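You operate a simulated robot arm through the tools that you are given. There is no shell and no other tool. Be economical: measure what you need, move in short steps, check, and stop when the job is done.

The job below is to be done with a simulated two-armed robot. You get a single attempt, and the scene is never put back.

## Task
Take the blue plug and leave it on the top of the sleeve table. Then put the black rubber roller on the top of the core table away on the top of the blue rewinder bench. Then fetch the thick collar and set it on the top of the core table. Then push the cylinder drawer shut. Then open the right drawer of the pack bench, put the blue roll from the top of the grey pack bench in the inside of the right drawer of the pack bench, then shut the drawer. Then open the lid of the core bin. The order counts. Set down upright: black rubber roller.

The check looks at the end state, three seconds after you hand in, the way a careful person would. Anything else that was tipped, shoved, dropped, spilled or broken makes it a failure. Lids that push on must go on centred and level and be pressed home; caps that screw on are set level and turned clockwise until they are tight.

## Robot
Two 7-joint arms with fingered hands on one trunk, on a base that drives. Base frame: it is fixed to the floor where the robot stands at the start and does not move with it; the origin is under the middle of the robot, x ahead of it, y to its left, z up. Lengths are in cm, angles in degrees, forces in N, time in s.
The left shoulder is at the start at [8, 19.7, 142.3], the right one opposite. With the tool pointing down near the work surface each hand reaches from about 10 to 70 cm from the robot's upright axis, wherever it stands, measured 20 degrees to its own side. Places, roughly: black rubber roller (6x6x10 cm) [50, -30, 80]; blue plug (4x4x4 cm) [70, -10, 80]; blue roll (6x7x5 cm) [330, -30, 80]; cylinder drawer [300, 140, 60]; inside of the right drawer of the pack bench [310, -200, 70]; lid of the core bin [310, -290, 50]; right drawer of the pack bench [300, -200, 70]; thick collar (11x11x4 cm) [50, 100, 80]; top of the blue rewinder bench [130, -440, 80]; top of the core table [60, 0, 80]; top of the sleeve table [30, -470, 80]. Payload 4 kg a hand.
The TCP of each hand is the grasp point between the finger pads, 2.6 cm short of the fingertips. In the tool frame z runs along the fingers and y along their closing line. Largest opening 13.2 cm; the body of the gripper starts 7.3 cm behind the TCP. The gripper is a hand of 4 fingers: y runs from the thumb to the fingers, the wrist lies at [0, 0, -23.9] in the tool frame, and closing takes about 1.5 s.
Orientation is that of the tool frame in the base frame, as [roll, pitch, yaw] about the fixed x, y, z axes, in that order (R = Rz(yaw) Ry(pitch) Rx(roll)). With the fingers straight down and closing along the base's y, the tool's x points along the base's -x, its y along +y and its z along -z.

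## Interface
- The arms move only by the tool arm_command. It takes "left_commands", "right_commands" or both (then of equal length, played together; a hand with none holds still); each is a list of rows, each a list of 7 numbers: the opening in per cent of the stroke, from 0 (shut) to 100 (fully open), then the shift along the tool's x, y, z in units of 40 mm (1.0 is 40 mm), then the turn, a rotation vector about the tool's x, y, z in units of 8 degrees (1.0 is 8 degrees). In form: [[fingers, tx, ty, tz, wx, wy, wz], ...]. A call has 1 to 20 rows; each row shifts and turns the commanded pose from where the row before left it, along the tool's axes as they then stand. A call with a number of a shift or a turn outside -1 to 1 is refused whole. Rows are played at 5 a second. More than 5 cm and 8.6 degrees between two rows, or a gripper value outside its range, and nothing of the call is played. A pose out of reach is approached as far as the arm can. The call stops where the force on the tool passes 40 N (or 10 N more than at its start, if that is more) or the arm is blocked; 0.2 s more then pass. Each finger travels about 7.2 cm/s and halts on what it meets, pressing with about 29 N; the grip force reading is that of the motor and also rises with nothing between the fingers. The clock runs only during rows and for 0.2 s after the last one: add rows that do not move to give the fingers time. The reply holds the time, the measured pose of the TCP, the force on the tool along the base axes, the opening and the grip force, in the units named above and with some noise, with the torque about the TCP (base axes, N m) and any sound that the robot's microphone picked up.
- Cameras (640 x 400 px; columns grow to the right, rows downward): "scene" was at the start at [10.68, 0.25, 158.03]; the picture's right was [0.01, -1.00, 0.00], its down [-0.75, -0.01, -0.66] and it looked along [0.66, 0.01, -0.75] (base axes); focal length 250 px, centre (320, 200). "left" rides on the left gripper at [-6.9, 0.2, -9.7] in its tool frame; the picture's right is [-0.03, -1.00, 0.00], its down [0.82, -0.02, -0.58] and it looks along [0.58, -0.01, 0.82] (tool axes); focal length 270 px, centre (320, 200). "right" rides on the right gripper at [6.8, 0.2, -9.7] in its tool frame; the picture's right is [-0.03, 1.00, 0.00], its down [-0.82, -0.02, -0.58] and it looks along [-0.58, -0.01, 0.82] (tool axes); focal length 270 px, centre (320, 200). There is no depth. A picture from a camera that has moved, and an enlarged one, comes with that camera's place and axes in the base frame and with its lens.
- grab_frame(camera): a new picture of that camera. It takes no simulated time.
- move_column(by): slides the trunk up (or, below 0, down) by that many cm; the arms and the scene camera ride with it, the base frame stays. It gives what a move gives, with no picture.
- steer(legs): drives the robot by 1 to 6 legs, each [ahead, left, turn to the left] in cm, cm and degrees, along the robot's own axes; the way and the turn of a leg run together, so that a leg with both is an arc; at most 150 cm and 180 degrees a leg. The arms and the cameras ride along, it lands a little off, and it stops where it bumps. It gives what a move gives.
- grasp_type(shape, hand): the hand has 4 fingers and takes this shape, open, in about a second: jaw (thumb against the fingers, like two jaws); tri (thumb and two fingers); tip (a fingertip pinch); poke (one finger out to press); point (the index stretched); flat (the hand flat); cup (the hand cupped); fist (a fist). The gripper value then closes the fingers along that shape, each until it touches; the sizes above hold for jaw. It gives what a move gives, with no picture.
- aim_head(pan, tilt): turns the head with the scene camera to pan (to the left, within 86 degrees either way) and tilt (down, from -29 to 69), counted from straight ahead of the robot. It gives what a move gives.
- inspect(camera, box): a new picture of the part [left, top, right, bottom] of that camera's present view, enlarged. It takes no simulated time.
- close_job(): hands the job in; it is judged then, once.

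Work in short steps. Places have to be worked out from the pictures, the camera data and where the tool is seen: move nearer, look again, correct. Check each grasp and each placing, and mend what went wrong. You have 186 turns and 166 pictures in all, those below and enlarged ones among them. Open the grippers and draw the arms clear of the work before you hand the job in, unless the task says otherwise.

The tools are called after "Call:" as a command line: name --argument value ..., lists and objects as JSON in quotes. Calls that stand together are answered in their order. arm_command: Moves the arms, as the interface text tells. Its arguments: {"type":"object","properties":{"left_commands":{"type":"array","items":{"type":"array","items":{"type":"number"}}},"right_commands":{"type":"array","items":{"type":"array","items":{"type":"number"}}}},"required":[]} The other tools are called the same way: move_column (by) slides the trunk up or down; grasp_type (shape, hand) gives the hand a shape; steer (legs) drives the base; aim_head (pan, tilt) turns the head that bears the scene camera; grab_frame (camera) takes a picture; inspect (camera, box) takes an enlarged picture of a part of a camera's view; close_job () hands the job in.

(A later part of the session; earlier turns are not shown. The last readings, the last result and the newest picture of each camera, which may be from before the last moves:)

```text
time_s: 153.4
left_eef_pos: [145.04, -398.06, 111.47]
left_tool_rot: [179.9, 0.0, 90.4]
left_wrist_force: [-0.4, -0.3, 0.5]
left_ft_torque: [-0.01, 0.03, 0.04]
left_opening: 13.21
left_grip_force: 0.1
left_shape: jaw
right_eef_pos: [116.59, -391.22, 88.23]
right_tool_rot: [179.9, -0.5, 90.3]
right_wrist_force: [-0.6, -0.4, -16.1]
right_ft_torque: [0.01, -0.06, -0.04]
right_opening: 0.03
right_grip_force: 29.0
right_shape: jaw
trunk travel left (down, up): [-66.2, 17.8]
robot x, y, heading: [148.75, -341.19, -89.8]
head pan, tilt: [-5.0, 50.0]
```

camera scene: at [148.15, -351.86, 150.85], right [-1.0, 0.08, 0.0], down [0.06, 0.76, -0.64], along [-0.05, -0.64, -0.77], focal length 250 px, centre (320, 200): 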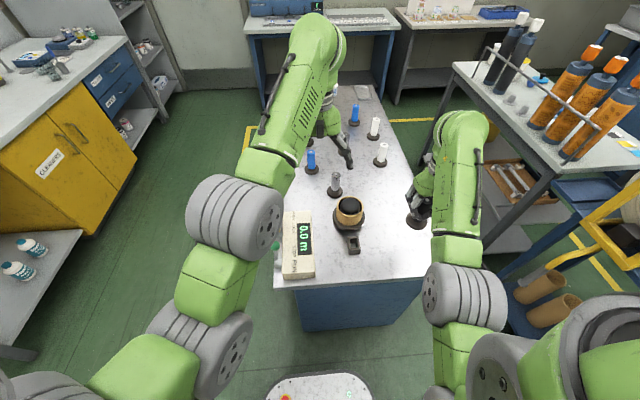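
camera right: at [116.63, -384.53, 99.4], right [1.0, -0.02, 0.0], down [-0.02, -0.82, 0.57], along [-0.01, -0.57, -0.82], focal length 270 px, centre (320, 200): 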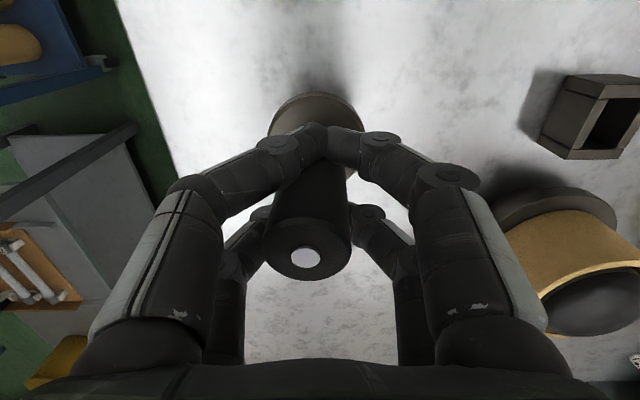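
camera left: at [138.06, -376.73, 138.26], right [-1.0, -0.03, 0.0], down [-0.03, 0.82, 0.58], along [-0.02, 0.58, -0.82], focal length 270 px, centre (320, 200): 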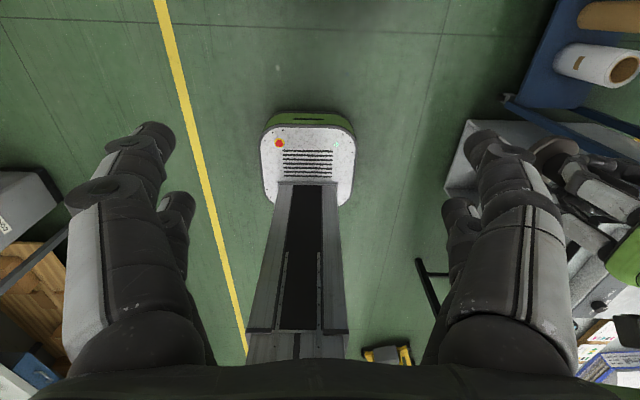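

Call:
arm_command --right_commands '[[0, 0, 0, 0.12, 0, 0, 0], [0, 0, 0, 0.1, 0, 0, 0], [0, 0, 0, 0.1, 0, 0, 0], [0, 0, 0, 0, 0, 0, 0]]'

```text
time_s: 154.4
left_eef_pos: [145.0, -398.06, 111.55]
left_tool_rot: [-180.0, 0.0, 90.4]
left_wrist_force: [0.2, 0.8, 0.8]
left_ft_torque: [-0.02, -0.03, -0.03]
left_opening: 13.21
left_grip_force: 0.1
left_shape: jaw
right_eef_pos: [116.55, -391.02, 86.81]
right_tool_rot: [179.9, -0.6, 90.2]
right_wrist_force: [-0.2, 0.1, -15.8]
right_ft_torque: [-0.02, -0.06, -0.02]
right_opening: 0.03
right_grip_force: 29.2
right_shape: jaw
trunk travel left (down, up): [-66.2, 17.8]
robot x, y, heading: [149.14, -341.05, -89.6]
head pan, tilt: [-5.0, 50.0]
```

Call:
arm_command --right_commands '[[0, 0, 0, 0.06, 0, 0, 0], [0, 0, 0, 0.06, 0, 0, 0], [0, 0, 0, 0.05, 0, 0, 0], [0, 0, 0, 0, 0, 0, 0]]'

Call:
grab_frame --camera "right"

```text
time_s: 155.4
left_eef_pos: [145.17, -398.06, 111.61]
left_tool_rot: [-180.0, 0.0, 90.4]
left_wrist_force: [-0.8, -0.1, 0.3]
left_ft_torque: [-0.01, 0.02, 0.02]
left_opening: 13.18
left_grip_force: 0.0
left_shape: jaw
right_eef_pos: [116.67, -391.15, 86.33]
right_tool_rot: [179.9, -0.3, 90.5]
right_wrist_force: [1.8, -2.0, -3.6]
right_ft_torque: [-0.44, 0.03, 0.05]
right_opening: 0.02
right_grip_force: 28.9
right_shape: jaw
trunk travel left (down, up): [-66.2, 17.8]
robot x, y, heading: [149.08, -340.84, -89.3]
head pan, tilt: [-5.0, 50.0]
```

```text
108 pictures are left
camera right: at [116.74, -384.39, 96.15], right [1.0, -0.02, 0.0], down [-0.02, -0.82, 0.57], along [-0.01, -0.57, -0.82], focal length 270 px, centre (320, 200)
```

right: 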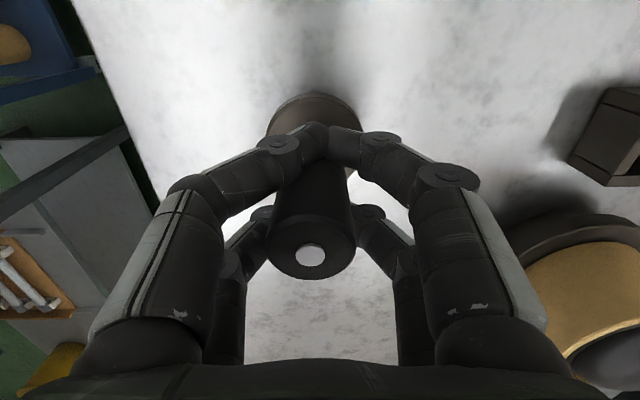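

Contact: the table carries most of the weight. I press 1 mm more, then open slowly to 46 %.

Call:
arm_command --right_commands '[[0, 0, 0, 0.03, 0, 0, 0], [5, 0, 0, 0, 0, 0, 0], [10, 0, 0, 0, 0, 0, 0], [15, 0, 0, 0, 0, 0, 0], [20, 0, 0, 0, 0, 0, 0], [26, 0, 0, 0, 0, 0, 0], [32, 0, 0, 0, 0, 0, 0], [40, 0, 0, 0, 0, 0, 0], [46, 0, 0, 0, 0, 0, 0], [46, 0, 0, 0, 0, 0, 0]]'

Call:
grab_frame --camera "right"

```text
time_s: 157.6
left_eef_pos: [145.22, -397.92, 111.55]
left_tool_rot: [-179.8, 0.1, 90.4]
left_wrist_force: [1.1, 0.4, -0.5]
left_ft_torque: [0.02, 0.01, 0.01]
left_opening: 13.2
left_grip_force: 0.2
left_shape: jaw
right_eef_pos: [116.72, -391.02, 86.23]
right_tool_rot: [180.0, -0.5, 90.3]
right_wrist_force: [6.4, 1.4, 5.1]
right_ft_torque: [0.0, 0.0, -0.05]
right_opening: 5.47
right_grip_force: 0.1
right_shape: jaw
trunk travel left (down, up): [-66.2, 17.8]
robot x, y, heading: [148.84, -341.33, -89.5]
head pan, tilt: [-5.0, 50.0]
```

```text
107 pictures are left
camera right: at [116.82, -384.29, 96.04], right [1.0, -0.02, 0.0], down [-0.02, -0.82, 0.57], along [-0.01, -0.57, -0.82], focal length 270 px, centre (320, 200)
```

right: 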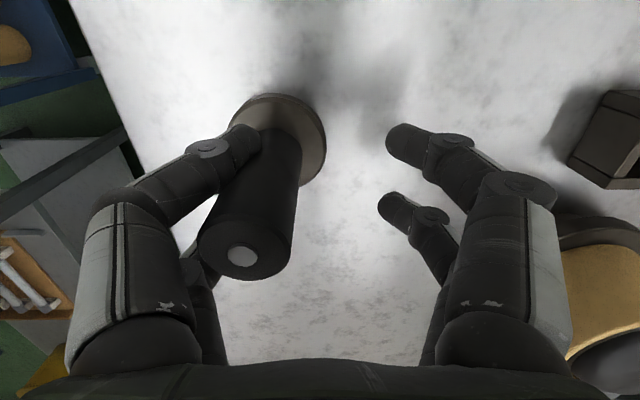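

The roller stands upright but its shaft is jammed sideways between the left-side finger pair and was dragged 2 cm. I press down slightly while drawing those fingers away, so that they slip off the shaft with the base loaded onto the bench.

Call:
arm_command --right_commands '[[46, 0, 0, 0.1, 0, 0, 0], [46, 0, -0.05, 0.08, 0, 0, 0], [46, 0, -0.1, 0.06, 0, 0, 0], [46, 0, -0.1, 0.0, 0, 0, 0]]'

Call:
grab_frame --camera "right"

```text
time_s: 158.6
left_eef_pos: [145.12, -397.93, 111.55]
left_tool_rot: [-179.9, 0.1, 90.4]
left_wrist_force: [0.1, -0.4, -0.2]
left_ft_torque: [0.0, 0.01, -0.01]
left_opening: 13.17
left_grip_force: 0.1
left_shape: jaw
right_eef_pos: [115.77, -391.02, 85.26]
right_tool_rot: [-179.9, -0.4, 90.3]
right_wrist_force: [0.3, 0.1, 0.2]
right_ft_torque: [-0.02, 0.0, 0.04]
right_opening: 6.05
right_grip_force: 0.1
right_shape: jaw
trunk travel left (down, up): [-66.2, 17.8]
robot x, y, heading: [148.96, -341.54, -89.6]
head pan, tilt: [-5.0, 50.0]
```

```text
106 pictures are left
camera right: at [115.75, -384.26, 95.0], right [1.0, -0.02, 0.0], down [-0.02, -0.82, 0.57], along [-0.01, -0.57, -0.82], focal length 270 px, centre (320, 200)
```

right: 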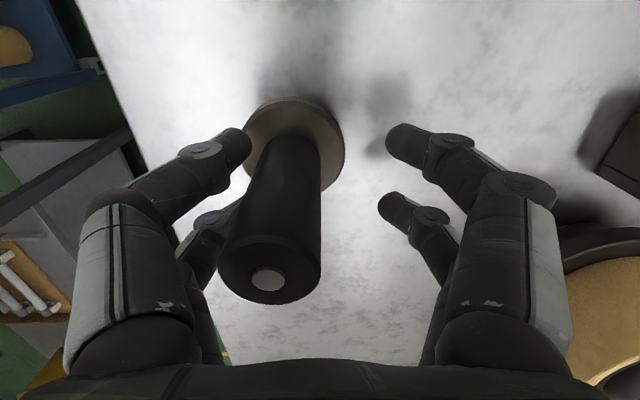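

That worked: forces are zero and the roller stands free. I centre the hand (1.3 cm), and rise straight up.

Call:
arm_command --right_commands '[[50, 0, -0.2, 0, 0, 0, 0], [55, 0, -0.15, 0, 0, 0, 0], [55, 0, 0, -0.3, 0, 0, 0], [55, 0, 0, -0.6, 0, 0, 0], [55, 0, 0, -0.8, 0, 0, 0], [55, 0, 0, -0.8, 0, 0, 0], [55, 0, 0, 0, 0, 0, 0]]'

Call:
grab_frame --camera "right"

```text
time_s: 160.2
left_eef_pos: [145.06, -397.99, 111.55]
left_tool_rot: [180.0, 0.1, 90.4]
left_wrist_force: [0.6, 0.5, 0.5]
left_ft_torque: [-0.03, -0.02, 0.03]
left_opening: 13.19
left_grip_force: 0.1
left_shape: jaw
right_eef_pos: [114.14, -391.09, 95.22]
right_tool_rot: [179.9, -0.6, 90.3]
right_wrist_force: [-0.6, 0.9, 0.6]
right_ft_torque: [-0.02, 0.02, 0.03]
right_opening: 7.21
right_grip_force: 0.1
right_shape: jaw
trunk travel left (down, up): [-66.2, 17.8]
robot x, y, heading: [149.27, -341.06, -89.8]
head pan, tilt: [-5.0, 50.0]
```

```text
105 pictures are left
camera right: at [114.24, -384.42, 104.95], right [1.0, -0.02, 0.0], down [-0.02, -0.82, 0.57], along [-0.01, -0.57, -0.82], focal length 270 px, centre (320, 200)
```

right: 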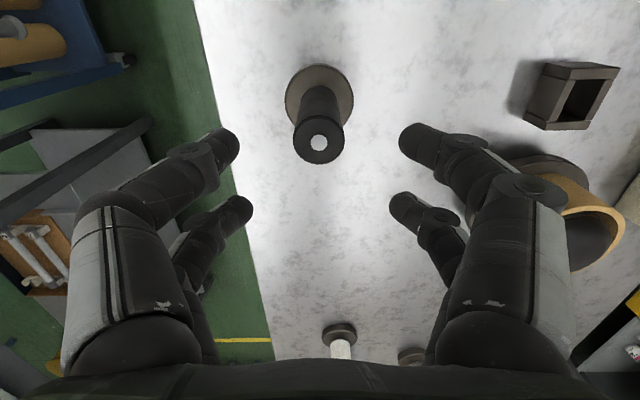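

The black roller stands upright and free on the rewinder bench. I raise the trunk and drive back out: reverse 165, turn left, reverse to x≈-20, turn left to face +y.

Call:
move_column --by 17

Call:
inspect --camera "scene" --box '[260, 80, 480, 260]'

Call:
steer --legs '[[-100, 0, 0], [-67, 0, 0], [0, 0, 90], [-100, 0, 0], [-69, 0, 0], [0, 0, 90]]'

Call:
aim_head --pan 0 --tilt 30

Call:
grab_frame --camera "scene"

```text
time_s: 162.2
left_eef_pos: [145.18, -397.89, 128.59]
left_tool_rot: [180.0, 0.0, 90.3]
left_wrist_force: [0.2, 0.0, -0.1]
left_ft_torque: [0.01, 0.02, 0.01]
left_opening: 13.16
left_grip_force: 0.1
left_shape: jaw
right_eef_pos: [114.21, -390.97, 112.11]
right_tool_rot: [179.9, -0.5, 90.3]
right_wrist_force: [0.8, 0.0, -0.3]
right_ft_torque: [-0.01, 0.01, 0.0]
right_opening: 7.19
right_grip_force: 0.0
right_shape: jaw
trunk travel left (down, up): [-83.2, 0.8]
robot x, y, heading: [149.1, -341.64, -89.7]
head pan, tilt: [-5.0, 50.0]
```

```text
2.22 times, centred on (370, 170) of scene
camera zoom: at [148.29, -351.7, 167.86], right [-1.0, 0.08, 0.0], down [0.06, 0.76, -0.64], along [-0.05, -0.64, -0.77], focal length 555 px, centre (209, 267)
```

zoom: 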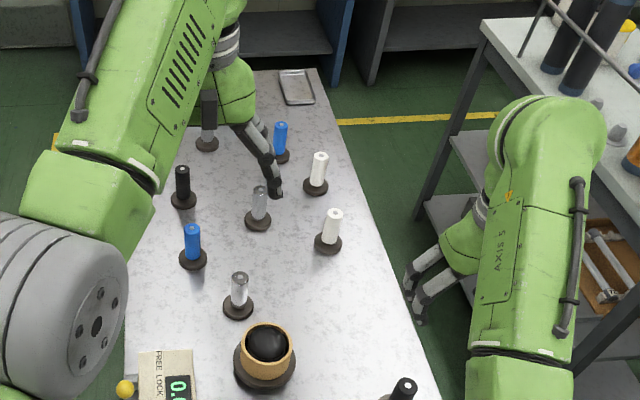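

```text
time_s: 186.4
left_eef_pos: [-18.68, -122.17, 128.53]
left_tool_rot: [-180.0, 0.1, -88.9]
left_wrist_force: [0.4, 0.2, 0.6]
left_ft_torque: [0.0, -0.01, -0.03]
left_opening: 13.16
left_grip_force: 0.1
left_shape: jaw
right_eef_pos: [12.42, -128.73, 112.09]
right_tool_rot: [179.9, -0.5, -89.0]
right_wrist_force: [-0.9, 0.0, -0.2]
right_ft_torque: [-0.02, 0.0, 0.02]
right_opening: 7.21
right_grip_force: 0.1
right_shape: jaw
trunk travel left (down, up): [-83.2, 0.8]
robot x, y, heading: [-21.91, -179.02, 91.3]
head pan, tilt: [-5.0, 50.0]
```

```text
time_s: 187.3
left_eef_pos: [-18.65, -122.21, 128.7]
left_tool_rot: [-180.0, 0.0, -88.9]
left_wrist_force: [0.3, 0.0, -0.3]
left_ft_torque: [-0.01, -0.04, 0.0]
left_opening: 13.17
left_grip_force: 0.0
left_shape: jaw
right_eef_pos: [12.39, -128.73, 112.22]
right_tool_rot: [179.9, -0.3, -89.0]
right_wrist_force: [0.1, 0.2, -0.9]
right_ft_torque: [0.0, -0.02, 0.01]
right_opening: 7.22
right_grip_force: 0.0
right_shape: jaw
trunk travel left (down, up): [-83.2, 0.8]
robot x, y, heading: [-21.69, -179.11, 91.4]
head pan, tilt: [0.0, 30.0]
```

```text
103 pictures are left
camera scene: at [-22.3, -166.85, 170.81], right [1.0, 0.02, 0.0], down [0.01, -0.5, -0.87], along [-0.02, 0.87, -0.5], focal length 250 px, centre (320, 200)
```

scene: 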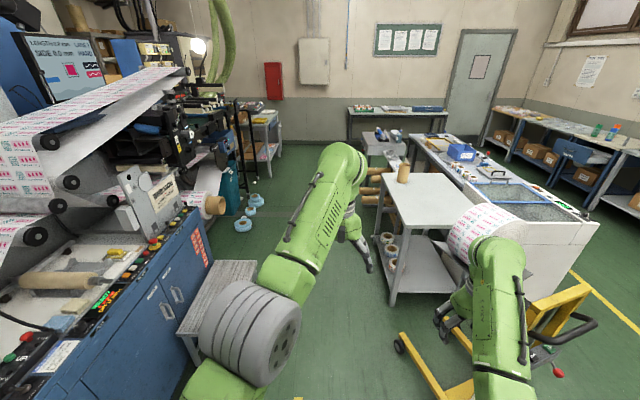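

The passage between the paper trolley and the core table is clear. I drive ahead to y≈83, then look at the collar bench.

Call:
steer --legs '[[0, 3, -1.4], [132, 0, 0], [130, 0, 0]]'

Call:
aim_head --pan -60 --tilt 40

Call:
grab_frame --camera "scene"

```text
time_s: 200.4
left_eef_pos: [-17.87, 139.08, 128.66]
left_tool_rot: [-179.9, 0.1, -90.5]
left_wrist_force: [0.0, 0.4, -0.7]
left_ft_torque: [0.04, -0.02, -0.03]
left_opening: 13.19
left_grip_force: 0.1
left_shape: jaw
right_eef_pos: [12.87, 131.83, 112.29]
right_tool_rot: [179.9, -0.3, -90.7]
right_wrist_force: [0.3, 0.1, 0.4]
right_ft_torque: [0.01, 0.03, -0.03]
right_opening: 7.21
right_grip_force: 0.0
right_shape: jaw
trunk travel left (down, up): [-83.2, 0.8]
robot x, y, heading: [-22.6, 82.72, 89.6]
head pan, tilt: [0.0, 30.0]
```

```text
time_s: 201.8
left_eef_pos: [-17.95, 139.18, 128.6]
left_tool_rot: [179.9, 0.0, -90.6]
left_wrist_force: [1.4, -0.3, 0.1]
left_ft_torque: [-0.01, 0.01, 0.02]
left_opening: 13.17
left_grip_force: 0.0
left_shape: jaw
right_eef_pos: [12.8, 131.9, 112.22]
right_tool_rot: [179.9, -0.4, -90.6]
right_wrist_force: [0.4, -0.2, -0.5]
right_ft_torque: [0.02, 0.03, 0.02]
right_opening: 7.2
right_grip_force: 0.1
right_shape: jaw
trunk travel left (down, up): [-83.2, 0.8]
robot x, y, heading: [-23.12, 82.53, 89.7]
head pan, tilt: [-60.0, 40.0]
```

```text
102 pictures are left
camera scene: at [-15.53, 89.86, 169.28], right [0.49, -0.87, 0.0], down [-0.56, -0.32, -0.77], along [0.67, 0.38, -0.64], focal length 250 px, centre (320, 200)
```

scene: 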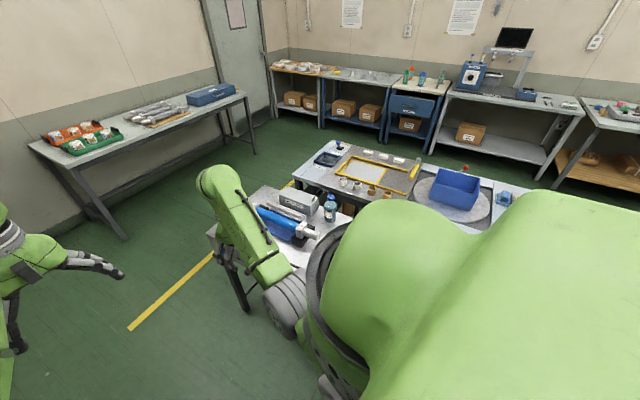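

The hands clear the items on the grey table there (bottle top z≈99). I turn right 90° to face the collar bench.

Call:
steer --legs '[[0, 0, -90]]'

Call:
aim_head --pan 0 --tilt 48

Call:
grab_frame --camera "scene"

Call:
grab_frame --camera "left"

```text
time_s: 206.0
left_eef_pos: [33.99, 77.67, 128.67]
left_tool_rot: [-179.9, 0.0, 179.5]
left_wrist_force: [0.1, 0.7, -0.1]
left_ft_torque: [-0.02, 0.0, -0.03]
left_opening: 13.18
left_grip_force: 0.0
left_shape: jaw
right_eef_pos: [26.68, 46.9, 112.18]
right_tool_rot: [-180.0, -0.4, 179.4]
right_wrist_force: [0.7, 0.1, 0.1]
right_ft_torque: [0.0, 0.01, -0.04]
right_opening: 7.18
right_grip_force: 0.0
right_shape: jaw
trunk travel left (down, up): [-83.2, 0.8]
robot x, y, heading: [-23.0, 82.65, -0.4]
head pan, tilt: [-60.0, 40.0]
```

```text
time_s: 207.3
left_eef_pos: [34.03, 77.67, 128.57]
left_tool_rot: [180.0, 0.0, 179.5]
left_wrist_force: [-0.1, 0.7, -0.4]
left_ft_torque: [-0.04, -0.02, -0.02]
left_opening: 13.18
left_grip_force: 0.2
left_shape: jaw
right_eef_pos: [26.41, 46.84, 112.2]
right_tool_rot: [179.9, -0.4, 179.3]
right_wrist_force: [-0.1, -0.5, -0.3]
right_ft_torque: [0.0, 0.0, 0.0]
right_opening: 7.17
right_grip_force: 0.1
right_shape: jaw
trunk travel left (down, up): [-83.2, 0.8]
robot x, y, heading: [-23.09, 82.07, -0.4]
head pan, tilt: [0.0, 48.0]
```

```text
101 pictures are left
camera scene: at [-12.05, 82.57, 168.13], right [-0.01, -1.0, 0.0], down [-0.74, 0.01, -0.67], along [0.67, -0.01, -0.74], focal length 250 px, centre (320, 200)
```

scene: 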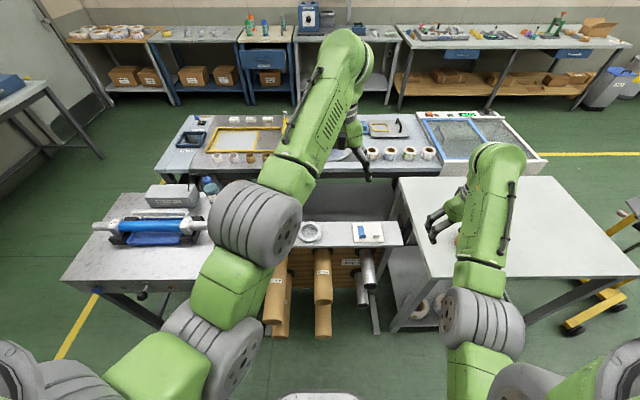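

```text
100 pictures are left
camera left: at [40.78, 77.95, 138.34], right [0.02, -1.0, 0.0], down [-0.82, -0.01, 0.58], along [-0.58, -0.01, -0.82], focal length 270 px, centre (320, 200)
```

left: 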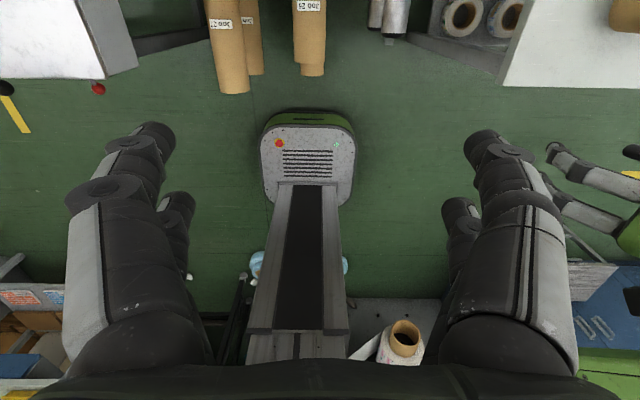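

The thin ring sits at (48,85); the thick collar should be at about (50,99), hidden by the left arm. I drive 9 cm ahead and bring the left hand over it, lowering the trunk for reach.

Call:
steer --legs '[[9, 0, 0.4]]'

Call:
move_column --by -17

Call:
arm_command --left_commands '[[100, -0.4, 0.9, 0, 0, 0, 0], [100, -0.4, 0.9, 0, 0, 0, 0], [100, -0.4, 0.9, 0, 0, 0, 0], [100, -0.4, 0.9, 0, 0, 0, 0], [100, -0.3, 0.9, 0, 0, 0, 0], [100, 0, 0, 0, 0, 0, 0]]'

Call:
grab_frame --camera "left"

Call:
grab_frame --camera "scene"

```text
time_s: 208.4
left_eef_pos: [41.55, 77.91, 129.29]
left_tool_rot: [-179.9, 0.7, 179.8]
left_wrist_force: [-0.8, -0.7, 0.9]
left_ft_torque: [-0.02, -0.1, -0.02]
left_opening: 13.18
left_grip_force: 0.0
left_shape: jaw
right_eef_pos: [34.45, 47.12, 112.73]
right_tool_rot: [179.9, 0.2, 179.8]
right_wrist_force: [-0.5, -0.3, 0.8]
right_ft_torque: [-0.02, -0.06, 0.01]
right_opening: 7.24
right_grip_force: 0.0
right_shape: jaw
trunk travel left (down, up): [-83.2, 0.8]
robot x, y, heading: [-13.81, 82.54, -0.1]
head pan, tilt: [0.0, 48.0]
```

```text
time_s: 210.3
left_eef_pos: [42.7, 77.91, 111.68]
left_tool_rot: [-179.8, 0.1, 179.7]
left_wrist_force: [-0.6, 0.1, -0.6]
left_ft_torque: [0.01, -0.02, 0.01]
left_opening: 13.2
left_grip_force: 0.0
left_shape: jaw
right_eef_pos: [35.61, 47.09, 95.32]
right_tool_rot: [180.0, -0.5, 179.8]
right_wrist_force: [-0.9, -0.3, -0.4]
right_ft_torque: [0.01, -0.01, -0.02]
right_opening: 7.24
right_grip_force: 0.0
right_shape: jaw
trunk travel left (down, up): [-66.2, 17.8]
robot x, y, heading: [-13.88, 82.58, -0.2]
head pan, tilt: [0.0, 48.0]
```

```text
time_s: 211.7
left_eef_pos: [50.35, 95.85, 111.79]
left_tool_rot: [180.0, 0.1, 179.8]
left_wrist_force: [0.2, -0.1, 0.4]
left_ft_torque: [-0.01, -0.01, -0.01]
left_opening: 13.17
left_grip_force: 0.1
left_shape: jaw
right_eef_pos: [35.59, 46.97, 95.13]
right_tool_rot: [179.9, -0.5, 179.8]
right_wrist_force: [0.1, 0.4, -0.1]
right_ft_torque: [0.03, 0.0, 0.01]
right_opening: 7.19
right_grip_force: 0.0
right_shape: jaw
trunk travel left (down, up): [-66.2, 17.8]
robot x, y, heading: [-14.02, 82.4, -0.1]
head pan, tilt: [0.0, 48.0]
```

```text
99 pictures are left
camera left: at [57.23, 96.21, 121.47], right [0.02, -1.0, 0.0], down [-0.82, -0.02, 0.58], along [-0.58, -0.01, -0.82], focal length 270 px, centre (320, 200)
```

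left: 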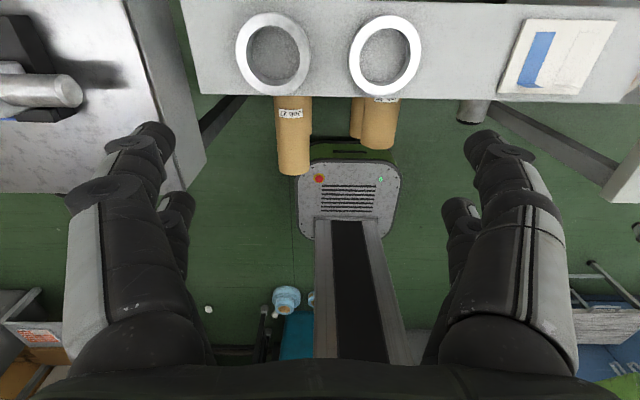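

```text
98 pictures are left
camera scene: at [-3.22, 82.51, 151.14], right [0.0, -1.0, 0.0], down [-0.74, 0.0, -0.67], along [0.67, 0.0, -0.74], focal length 250 px, centre (320, 200)
```

scene: 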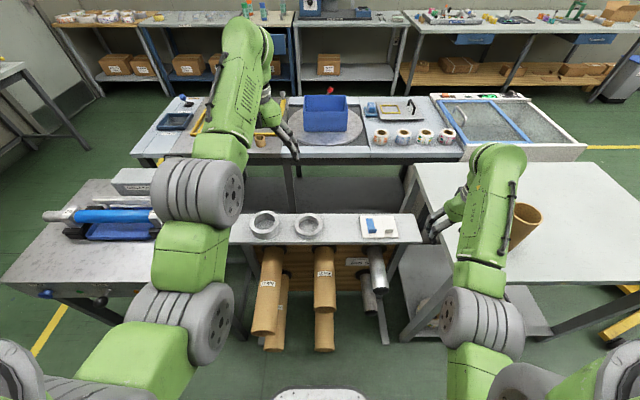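

Triangulation puts the collar bench top near z≈74: thick collar (top ≈78) at (52,102.7), the thinner ring at (52,86.6). I move the right hand up and forward for clearance, and the left over the collar, then lower the trunk.

Call:
arm_command --left_commands '[[100, -0.2, 0.9, 0, 0, 0, 0], [100, -0.2, 0.8, 0, 0, 0, 0], [100, 0, 0, 0, 0, 0, 0], [100, 0, 0, 0, 0, 0, 0]]' --right_commands '[[55, -0.6, 0, -0.6, 0, 0, 0], [55, -0.6, 0, -0.7, 0, 0, 0], [55, 0, 0, -0.7, 0, 0, 0], [55, 0, 0, 0, 0, 0, 0]]'

Call:
move_column --by -14

Call:
grab_frame --camera "left"

Call:
inspect --camera "scene" --box '[190, 130, 470, 300]'

```text
time_s: 212.7
left_eef_pos: [52.06, 102.84, 111.71]
left_tool_rot: [-179.9, 0.1, 179.9]
left_wrist_force: [0.0, -0.3, -0.3]
left_ft_torque: [-0.02, -0.03, 0.02]
left_opening: 13.18
left_grip_force: 0.0
left_shape: jaw
right_eef_pos: [40.49, 47.1, 103.15]
right_tool_rot: [-180.0, -0.4, 179.9]
right_wrist_force: [-0.1, 0.6, 0.6]
right_ft_torque: [0.01, 0.02, -0.03]
right_opening: 7.22
right_grip_force: 0.1
right_shape: jaw
trunk travel left (down, up): [-66.2, 17.8]
robot x, y, heading: [-13.84, 82.8, -0.4]
head pan, tilt: [0.0, 48.0]
```

```text
time_s: 214.4
left_eef_pos: [52.08, 102.71, 97.57]
left_tool_rot: [-180.0, 0.1, 179.8]
left_wrist_force: [-0.1, -0.1, -0.8]
left_ft_torque: [-0.01, 0.0, 0.0]
left_opening: 13.18
left_grip_force: 0.0
left_shape: jaw
right_eef_pos: [40.4, 47.04, 89.13]
right_tool_rot: [-180.0, -0.4, 179.8]
right_wrist_force: [-0.5, 0.5, 0.2]
right_ft_torque: [0.05, 0.01, 0.02]
right_opening: 7.22
right_grip_force: 0.1
right_shape: jaw
trunk travel left (down, up): [-52.2, 31.8]
robot x, y, heading: [-13.5, 82.7, -0.2]
head pan, tilt: [0.0, 48.0]
```

```text
97 pictures are left
camera left: at [58.9, 103.09, 107.44], right [0.02, -1.0, 0.0], down [-0.82, -0.02, 0.58], along [-0.58, -0.01, -0.82], focal length 270 px, centre (320, 200)
```

left: 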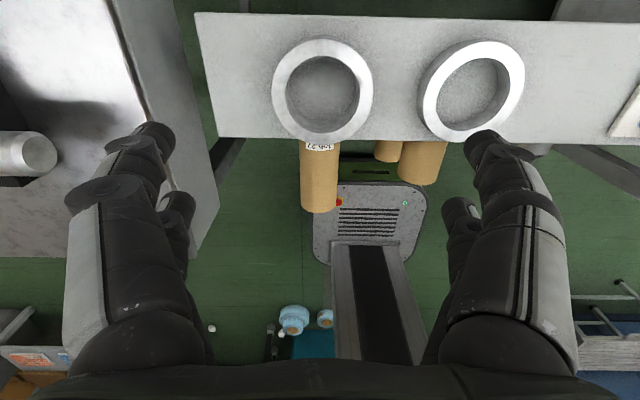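

```text
2.29 times, centred on (330, 215) of scene
camera zoom: at [-3.2, 82.59, 137.14], right [0.0, -1.0, 0.0], down [-0.74, 0.0, -0.67], along [0.67, 0.0, -0.74], focal length 570 px, centre (297, 166)
```

zoom: 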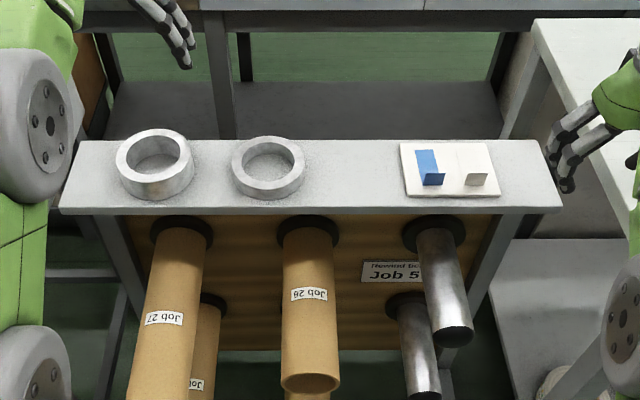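

The thick collar is the left ring: centre (52.1,102.9), top z≈78.4. I go down to just above it and check finger clearance.

Call:
arm_command --left_commands '[[100, 0, 0.04, 1, 0, 0, 0], [100, 0, 0, 1, 0, 0, 0], [100, 0, 0, 1, 0, 0, 0], [100, 0, 0, 0.6, 0, 0, 0], [100, 0, 0, 0, 0, 0, 0]]'

Call:
grab_frame --camera "left"

```text
time_s: 215.6
left_eef_pos: [52.1, 103.03, 83.25]
left_tool_rot: [-179.9, 0.1, 179.8]
left_wrist_force: [-0.1, 0.5, -1.4]
left_ft_torque: [-0.01, -0.03, -0.02]
left_opening: 13.18
left_grip_force: 0.1
left_shape: jaw
right_eef_pos: [40.45, 47.14, 89.19]
right_tool_rot: [179.9, -0.4, 179.8]
right_wrist_force: [-1.3, -0.5, 0.1]
right_ft_torque: [0.01, 0.0, 0.01]
right_opening: 7.2
right_grip_force: 0.1
right_shape: jaw
trunk travel left (down, up): [-52.2, 31.8]
robot x, y, heading: [-13.87, 82.2, -0.1]
head pan, tilt: [0.0, 48.0]
```

```text
95 pictures are left
camera left: at [58.92, 103.3, 92.97], right [0.02, -1.0, 0.0], down [-0.82, -0.02, 0.58], along [-0.58, -0.01, -0.82], focal length 270 px, centre (320, 200)
```

left: 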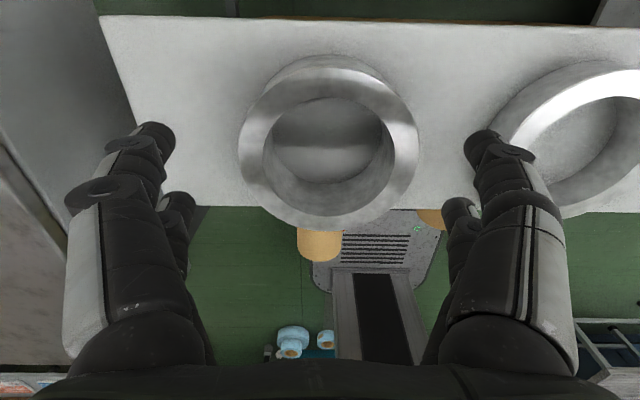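

Clearance is fine both sides. I go down to z≈77.3 and close gradually.

Call:
arm_command --left_commands '[[100, 0, -0.05, 0.4, 0, 0, 0], [100, 0, 0, 0.5, 0, 0, 0], [100, 0, 0, 0.4, 0, 0, 0], [100, 0, 0, 0.15, 0, 0, 0], [100, 0, 0, 0, 0, 0, 0], [90, 0, 0, 0, 0, 0, 0], [80, 0, 0, 0, 0, 0, 0], [70, 0, 0, 0, 0, 0, 0], [50, 0, 0, 0, 0, 0, 0], [30, 0, 0, 0, 0, 0, 0], [10, 0, 0, 0, 0, 0, 0], [0, 0, 0, 0, 0, 0, 0], [0, 0, 0, 0, 0, 0, 0]]'

Call:
grab_frame --camera "left"

```text
time_s: 218.4
left_eef_pos: [52.06, 102.81, 77.63]
left_tool_rot: [180.0, 0.3, 179.8]
left_wrist_force: [3.9, 1.0, 13.4]
left_ft_torque: [0.08, -0.04, 0.14]
left_opening: 8.81
left_grip_force: 29.3
left_shape: jaw
right_eef_pos: [40.43, 47.12, 89.15]
right_tool_rot: [179.8, -0.2, 179.8]
right_wrist_force: [-0.7, 0.0, 0.0]
right_ft_torque: [0.01, 0.04, 0.01]
right_opening: 7.21
right_grip_force: 0.1
right_shape: jaw
trunk travel left (down, up): [-52.2, 31.8]
robot x, y, heading: [-14.23, 82.55, -0.1]
head pan, tilt: [0.0, 48.0]
```

```text
94 pictures are left
camera left: at [58.89, 103.02, 87.41], right [0.02, -1.0, 0.0], down [-0.82, -0.02, 0.57], along [-0.57, -0.01, -0.82], focal length 270 px, centre (320, 200)
```

left: 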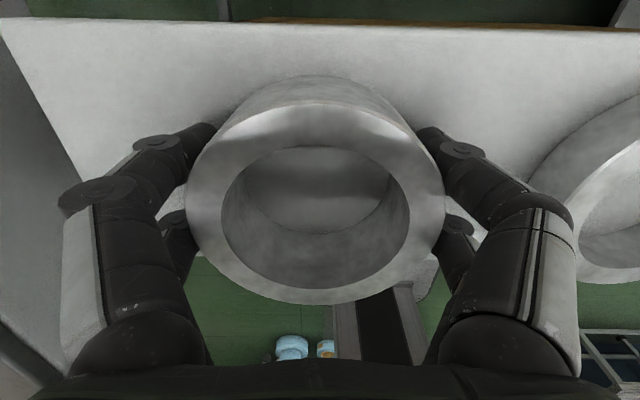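

The collar is gripped (opening 8.8 cm). I lift it 8 cm and check.

Call:
arm_command --left_commands '[[0, 0, 0, -0.2, 0, 0, 0], [0, 0, 0, -0.4, 0, 0, 0], [0, 0, 0, -0.7, 0, 0, 0], [0, 0, 0, -0.7, 0, 0, 0], [0, 0, 0, 0, 0, 0, 0]]'

Call:
grab_frame --camera "left"

```text
time_s: 219.6
left_eef_pos: [52.07, 102.6, 85.48]
left_tool_rot: [-179.9, 0.0, 179.9]
left_wrist_force: [-0.6, -0.4, -4.6]
left_ft_torque: [-0.01, -0.02, -0.02]
left_opening: 8.82
left_grip_force: 29.4
left_shape: jaw
right_eef_pos: [40.58, 47.12, 89.1]
right_tool_rot: [180.0, -0.5, 179.8]
right_wrist_force: [0.1, 0.4, -0.1]
right_ft_torque: [-0.01, 0.02, 0.0]
right_opening: 7.22
right_grip_force: 0.1
right_shape: jaw
trunk travel left (down, up): [-52.2, 31.8]
robot x, y, heading: [-13.77, 82.11, -0.1]
head pan, tilt: [0.0, 48.0]
```

```text
93 pictures are left
camera left: at [59.0, 103.05, 95.17], right [0.02, -1.0, 0.0], down [-0.82, -0.02, 0.58], along [-0.58, -0.01, -0.82], focal length 270 px, centre (320, 200)
```

left: 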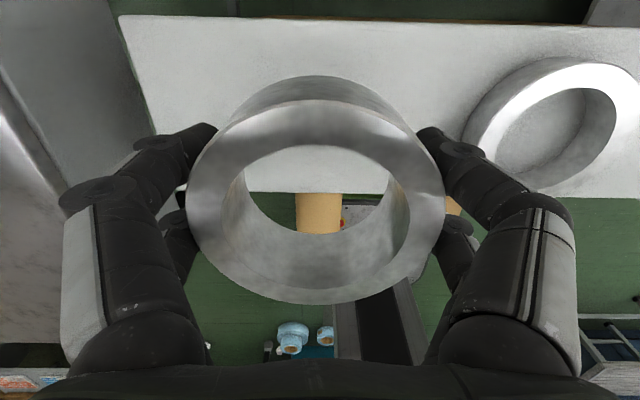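

The collar hangs level (about 0.5 kg); its base is 3.3 cm below the TCP. I raise the trunk 28 cm, back off, strafe to y≈-3 in front of the core table and come forward.

Call:
move_column --by 28

Call:
steer --legs '[[-10, 0, 0], [0, -85, 0], [18, 0, 0]]'

Call:
grab_frame --camera "scene"

```text
time_s: 222.4
left_eef_pos: [52.16, 102.62, 113.46]
left_tool_rot: [-179.9, -0.1, 179.8]
left_wrist_force: [-0.9, -0.6, -4.7]
left_ft_torque: [-0.04, -0.03, 0.01]
left_opening: 8.81
left_grip_force: 29.1
left_shape: jaw
right_eef_pos: [40.51, 47.05, 117.03]
right_tool_rot: [-180.0, -0.5, 179.8]
right_wrist_force: [-0.3, -0.5, 1.1]
right_ft_torque: [0.05, 0.01, -0.02]
right_opening: 7.19
right_grip_force: 0.1
right_shape: jaw
trunk travel left (down, up): [-80.2, 3.8]
robot x, y, heading: [-13.92, 82.22, -0.3]
head pan, tilt: [0.0, 48.0]
```

```text
time_s: 228.7
left_eef_pos: [59.73, 17.72, 113.67]
left_tool_rot: [-179.9, 0.2, 179.5]
left_wrist_force: [-0.9, 0.9, -4.2]
left_ft_torque: [0.01, -0.09, 0.0]
left_opening: 8.8
left_grip_force: 29.4
left_shape: jaw
right_eef_pos: [47.69, -37.84, 117.38]
right_tool_rot: [180.0, -0.2, 179.4]
right_wrist_force: [0.2, -0.5, -0.3]
right_ft_torque: [0.0, 0.01, -0.01]
right_opening: 7.22
right_grip_force: 0.0
right_shape: jaw
trunk travel left (down, up): [-80.2, 3.8]
robot x, y, heading: [-6.12, -2.16, -0.4]
head pan, tilt: [0.0, 48.0]
```

```text
92 pictures are left
camera scene: at [4.14, -2.08, 165.17], right [-0.01, -1.0, 0.0], down [-0.74, 0.01, -0.67], along [0.67, -0.01, -0.74], focal length 250 px, centre (320, 200)
```

scene: 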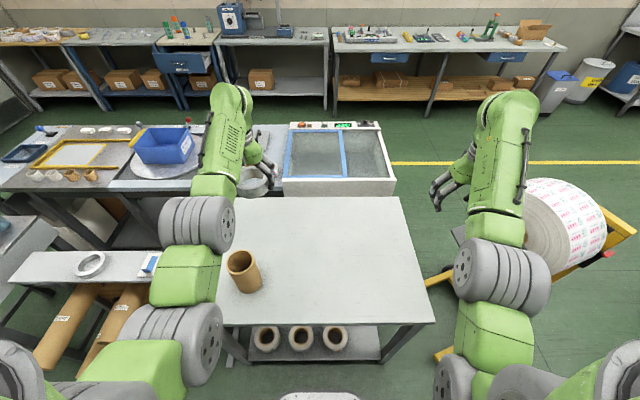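

I move the left hand with the collar to about (53,-5), well clear of the standing core at (39,22), then lower the trunk 15 cm.

Call:
arm_command --left_commands '[[0, 0.28, -0.95, 0, 0, 0, 0], [0, 0.28, -0.95, 0, 0, 0, 0], [0, 0.28, -0.95, 0, 0, 0, 0], [0, 0.28, -0.95, 0, 0, 0, 0], [0, 0.28, -0.95, 0, 0, 0, 0], [0, 0.28, -0.95, 0, 0, 0, 0], [0, 0, 0, 0, 0, 0, 0]]'

Call:
move_column --by -15

Call:
arm_command --left_commands '[[0, 0, 0, 0.8, 0, 0, 0], [0, 0, 0, 0.8, 0, 0, 0], [0, 0, 0, 0.7, 0, 0, 0], [0, 0, 0, 0, 0, 0, 0]]'

Call:
grab_frame --camera "left"

```text
time_s: 230.3
left_eef_pos: [53.25, -4.95, 113.48]
left_tool_rot: [-179.8, 0.0, 179.5]
left_wrist_force: [0.1, 0.3, -5.0]
left_ft_torque: [-0.01, -0.05, -0.02]
left_opening: 8.8
left_grip_force: 28.5
left_shape: jaw
right_eef_pos: [48.06, -37.76, 117.15]
right_tool_rot: [-180.0, -0.5, 179.5]
right_wrist_force: [0.6, -0.1, -0.1]
right_ft_torque: [0.04, -0.01, 0.01]
right_opening: 7.22
right_grip_force: 0.0
right_shape: jaw
trunk travel left (down, up): [-80.2, 3.8]
robot x, y, heading: [-6.02, -2.37, -0.3]
head pan, tilt: [0.0, 48.0]
```

```text
time_s: 232.1
left_eef_pos: [53.13, -5.0, 98.7]
left_tool_rot: [-179.9, 0.1, 179.5]
left_wrist_force: [-0.9, 0.5, -4.2]
left_ft_torque: [-0.01, -0.03, 0.02]
left_opening: 8.8
left_grip_force: 29.0
left_shape: jaw
right_eef_pos: [48.07, -37.83, 102.08]
right_tool_rot: [-180.0, -0.4, 179.4]
right_wrist_force: [0.5, 0.2, -0.3]
right_ft_torque: [-0.01, -0.01, -0.04]
right_opening: 7.22
right_grip_force: 0.1
right_shape: jaw
trunk travel left (down, up): [-65.2, 18.8]
robot x, y, heading: [-6.03, -2.34, -0.4]
head pan, tilt: [0.0, 48.0]
```

```text
time_s: 233.1
left_eef_pos: [53.26, -5.03, 89.38]
left_tool_rot: [-179.8, 0.0, 179.4]
left_wrist_force: [-0.1, -0.5, -4.6]
left_ft_torque: [-0.03, -0.04, 0.03]
left_opening: 8.8
left_grip_force: 28.4
left_shape: jaw
right_eef_pos: [48.0, -37.89, 101.95]
right_tool_rot: [-180.0, -0.4, 179.4]
right_wrist_force: [-0.2, 0.5, 0.4]
right_ft_torque: [-0.01, 0.0, -0.03]
right_opening: 7.19
right_grip_force: 0.0
right_shape: jaw
trunk travel left (down, up): [-65.2, 18.8]
robot x, y, heading: [-6.1, -2.38, -0.3]
head pan, tilt: [0.0, 48.0]
```

```text
91 pictures are left
camera left: at [60.04, -4.73, 99.14], right [0.02, -1.0, 0.0], down [-0.82, -0.01, 0.58], along [-0.58, -0.01, -0.82], focal length 270 px, centre (320, 200)
```

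left: 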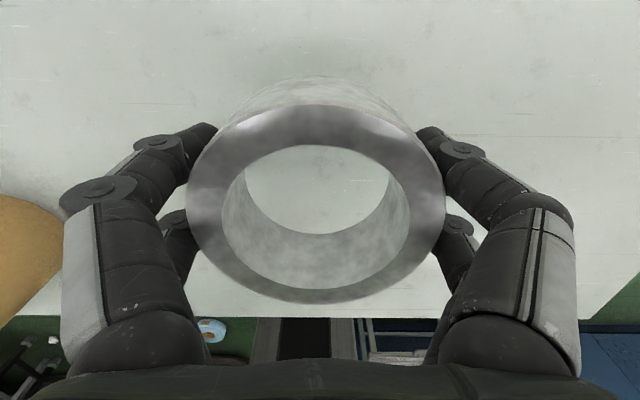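

Clear below. I lower 5 cm, then in small steps to contact.

Call:
arm_command --left_commands '[[0, 0, 0, 0.5, 0, 0, 0], [0, 0, 0, 0.5, 0, 0, 0], [0, 0, 0, 0.25, 0, 0, 0], [0, 0, 0, 0.08, 0, 0, 0], [0, 0, 0, 0, 0, 0, 0]]'

```text
time_s: 234.3
left_eef_pos: [53.21, -5.03, 84.08]
left_tool_rot: [-179.9, -0.1, 179.4]
left_wrist_force: [-0.5, -0.4, -3.4]
left_ft_torque: [-0.05, -0.04, 0.02]
left_opening: 8.81
left_grip_force: 28.8
left_shape: jaw
right_eef_pos: [48.15, -37.73, 102.08]
right_tool_rot: [180.0, -0.4, 179.4]
right_wrist_force: [-0.3, 0.7, -0.5]
right_ft_torque: [0.03, 0.01, 0.0]
right_opening: 7.22
right_grip_force: 0.0
right_shape: jaw
trunk travel left (down, up): [-65.2, 18.8]
robot x, y, heading: [-5.99, -2.28, -0.6]
head pan, tilt: [0.0, 48.0]
```

Call:
arm_command --left_commands '[[0, 0, 0, 0.06, 0, 0, 0], [0, 0, 0, 0.06, 0, 0, 0], [0, 0, 0, 0.06, 0, 0, 0], [0, 0, 0, 0, 0, 0, 0]]'

```text
time_s: 235.3
left_eef_pos: [53.13, -5.03, 83.33]
left_tool_rot: [-179.8, 0.1, 179.5]
left_wrist_force: [-0.2, 0.3, -4.8]
left_ft_torque: [0.04, -0.04, -0.03]
left_opening: 8.81
left_grip_force: 29.2
left_shape: jaw
right_eef_pos: [48.13, -37.91, 102.15]
right_tool_rot: [-180.0, -0.4, 179.3]
right_wrist_force: [0.5, 0.2, 0.3]
right_ft_torque: [0.02, -0.02, -0.01]
right_opening: 7.22
right_grip_force: 0.1
right_shape: jaw
trunk travel left (down, up): [-65.2, 18.8]
robot x, y, heading: [-5.97, -2.4, -0.6]
head pan, tilt: [0.0, 48.0]
```

Call:
arm_command --left_commands '[[0, 0, 0, 0.05, 0, 0, 0], [0, 0, 0, 0.05, 0, 0, 0], [0, 0, 0, 0, 0, 0, 0]]'

```text
time_s: 236.1
left_eef_pos: [53.27, -5.09, 82.98]
left_tool_rot: [-179.9, -0.1, 179.5]
left_wrist_force: [-0.8, 0.4, -4.1]
left_ft_torque: [0.04, -0.02, -0.04]
left_opening: 8.8
left_grip_force: 28.9
left_shape: jaw
right_eef_pos: [48.21, -37.85, 102.14]
right_tool_rot: [-180.0, -0.4, 179.6]
right_wrist_force: [-0.4, -1.0, -0.6]
right_ft_torque: [0.0, 0.01, 0.0]
right_opening: 7.21
right_grip_force: 0.0
right_shape: jaw
trunk travel left (down, up): [-65.2, 18.8]
robot x, y, heading: [-6.14, -2.4, -0.6]
head pan, tilt: [0.0, 48.0]
```

Call:
arm_command --left_commands '[[0, 0, 0, 0.05, 0, 0, 0], [0, 0, 0, 0.05, 0, 0, 0], [0, 0, 0, 0, 0, 0, 0]]'

Call:
grab_frame --camera "left"

```text
time_s: 236.9
left_eef_pos: [53.23, -5.06, 82.62]
left_tool_rot: [-179.9, 0.2, 179.5]
left_wrist_force: [-0.3, 1.1, 0.1]
left_ft_torque: [0.27, -0.12, -0.01]
left_opening: 8.77
left_grip_force: 28.7
left_shape: jaw
right_eef_pos: [48.15, -37.87, 102.08]
right_tool_rot: [-180.0, -0.3, 179.4]
right_wrist_force: [0.3, 1.1, 2.0]
right_ft_torque: [-0.01, 0.01, 0.03]
right_opening: 7.19
right_grip_force: 0.1
right_shape: jaw
trunk travel left (down, up): [-65.2, 18.8]
robot x, y, heading: [-6.33, -2.36, -0.5]
head pan, tilt: [0.0, 48.0]
```

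```text
90 pictures are left
camera left: at [60.02, -4.72, 92.42], right [0.02, -1.0, 0.0], down [-0.82, -0.01, 0.58], along [-0.58, -0.01, -0.82], focal length 270 px, centre (320, 200)
```

left: 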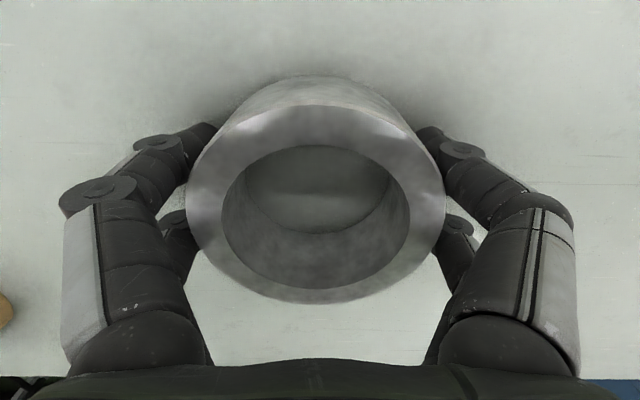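

The collar's weight is taken by the table. I open fully, then rise.

Call:
arm_command --left_commands '[[70, 0, 0, 0.02, 0, 0, 0], [76, 0, 0, 0, 0, 0, 0], [84, 0, 0, 0, 0, 0, 0], [92, 0, 0, 0, 0, 0, 0], [100, 0, 0, 0, 0, 0, 0], [100, 0, 0, 0, 0, 0, 0], [100, 0, 0, -0.3, 0, 0, 0], [100, 0, 0, -0.7, 0, 0, 0], [100, 0, 0, -1, 0, 0, 0], [100, 0, 0, -1, 0, 0, 0], [100, 0, 0, -1, 0, 0, 0], [100, 0, 0, 0, 0, 0, 0]]'

Call:
grab_frame --camera "left"

Call:
move_column --by 17

Call:
grab_frame --camera "scene"

```text
time_s: 239.5
left_eef_pos: [53.16, -5.14, 98.49]
left_tool_rot: [-179.9, 0.1, 179.4]
left_wrist_force: [-0.3, -0.4, 0.6]
left_ft_torque: [0.0, 0.02, 0.04]
left_opening: 13.21
left_grip_force: 0.0
left_shape: jaw
right_eef_pos: [48.05, -37.81, 101.97]
right_tool_rot: [180.0, -0.4, 179.3]
right_wrist_force: [-0.6, 0.4, -0.5]
right_ft_torque: [0.0, 0.0, 0.04]
right_opening: 7.22
right_grip_force: 0.1
right_shape: jaw
trunk travel left (down, up): [-65.2, 18.8]
robot x, y, heading: [-6.01, -2.35, -0.2]
head pan, tilt: [0.0, 48.0]
```

```text
89 pictures are left
camera left: at [59.93, -4.72, 108.22], right [0.02, -1.0, 0.0], down [-0.82, -0.01, 0.58], along [-0.58, -0.01, -0.82], focal length 270 px, centre (320, 200)
```

left: 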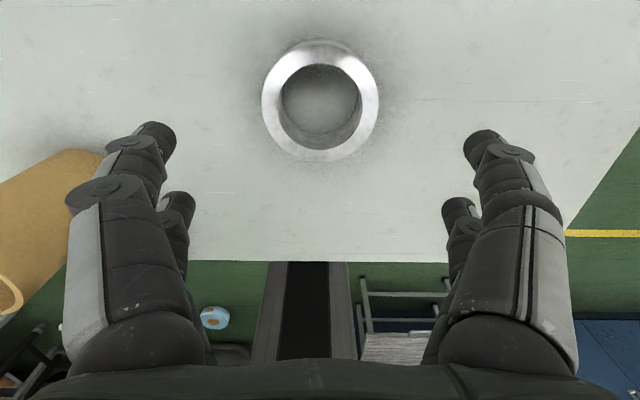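

```text
time_s: 241.4
left_eef_pos: [53.15, -5.04, 115.54]
left_tool_rot: [-179.9, 0.1, 179.5]
left_wrist_force: [-0.9, 0.2, 0.2]
left_ft_torque: [-0.01, -0.03, 0.02]
left_opening: 13.19
left_grip_force: 0.0
left_shape: jaw
right_eef_pos: [48.03, -37.91, 119.03]
right_tool_rot: [-180.0, -0.4, 179.5]
right_wrist_force: [0.1, -1.0, 0.2]
right_ft_torque: [0.01, -0.02, 0.03]
right_opening: 7.19
right_grip_force: 0.1
right_shape: jaw
trunk travel left (down, up): [-82.2, 1.8]
robot x, y, heading: [-6.31, -2.15, -0.4]
head pan, tilt: [0.0, 48.0]
```

```text
88 pictures are left
camera scene: at [4.63, -2.08, 167.13], right [-0.01, -1.0, 0.0], down [-0.74, 0.01, -0.67], along [0.67, -0.01, -0.74], focal length 250 px, centre (320, 200)
```

scene: 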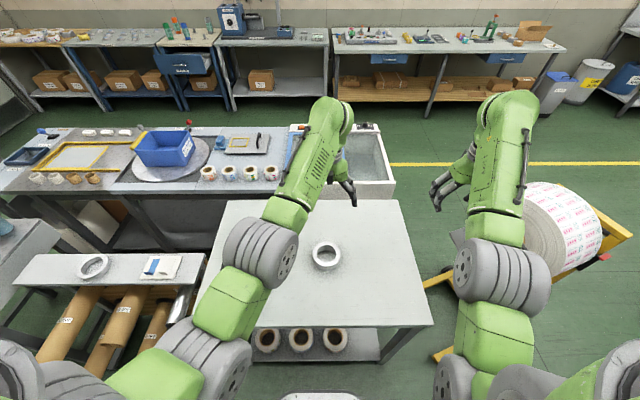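

The collar is on the core table. Next the cylinder drawer: I retrace via the y≈-174 passage to the far aisle at x≈215.

Call:
steer --legs '[[-19, 0, 0.4], [0, 0, -90], [86, 0, 0], [86, 0, 0], [0, 0, 90], [120, 0, 0]]'

Call:
aim_head --pan 0 --tilt 30

Call:
grab_frame --camera "scene"

```text
time_s: 264.7
left_eef_pos: [155.27, -176.31, 115.5]
left_tool_rot: [-179.9, 0.1, -179.5]
left_wrist_force: [-0.3, -0.3, 1.1]
left_ft_torque: [-0.01, -0.03, 0.0]
left_opening: 13.17
left_grip_force: 0.0
left_shape: jaw
right_eef_pos: [150.7, -209.23, 119.09]
right_tool_rot: [-180.0, -0.3, -179.6]
right_wrist_force: [-0.1, -0.4, 0.0]
right_ft_torque: [0.03, -0.03, -0.02]
right_opening: 7.22
right_grip_force: 0.1
right_shape: jaw
trunk travel left (down, up): [-82.2, 1.8]
robot x, y, heading: [95.81, -174.5, 0.9]
head pan, tilt: [0.0, 48.0]
```

```text
time_s: 265.5
left_eef_pos: [155.34, -176.29, 115.36]
left_tool_rot: [-179.8, 0.0, -179.5]
left_wrist_force: [-0.2, -0.2, -0.2]
left_ft_torque: [-0.03, -0.03, 0.0]
left_opening: 13.19
left_grip_force: 0.1
left_shape: jaw
right_eef_pos: [150.89, -209.07, 119.11]
right_tool_rot: [-180.0, -0.4, -179.5]
right_wrist_force: [-0.3, -0.3, 0.7]
right_ft_torque: [0.01, 0.0, -0.01]
right_opening: 7.23
right_grip_force: 0.0
right_shape: jaw
trunk travel left (down, up): [-82.2, 1.8]
robot x, y, heading: [96.28, -174.64, 0.4]
head pan, tilt: [0.0, 30.0]
```

```text
87 pictures are left
camera scene: at [107.96, -174.17, 169.81], right [0.01, -1.0, 0.0], down [-0.5, 0.0, -0.87], along [0.87, 0.01, -0.5], focal length 250 px, centre (320, 200)
```

scene: 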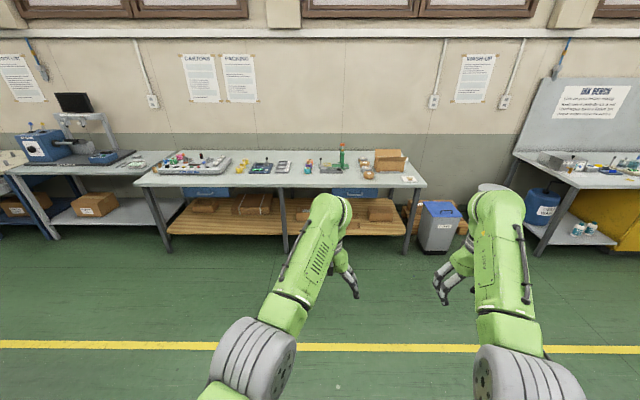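

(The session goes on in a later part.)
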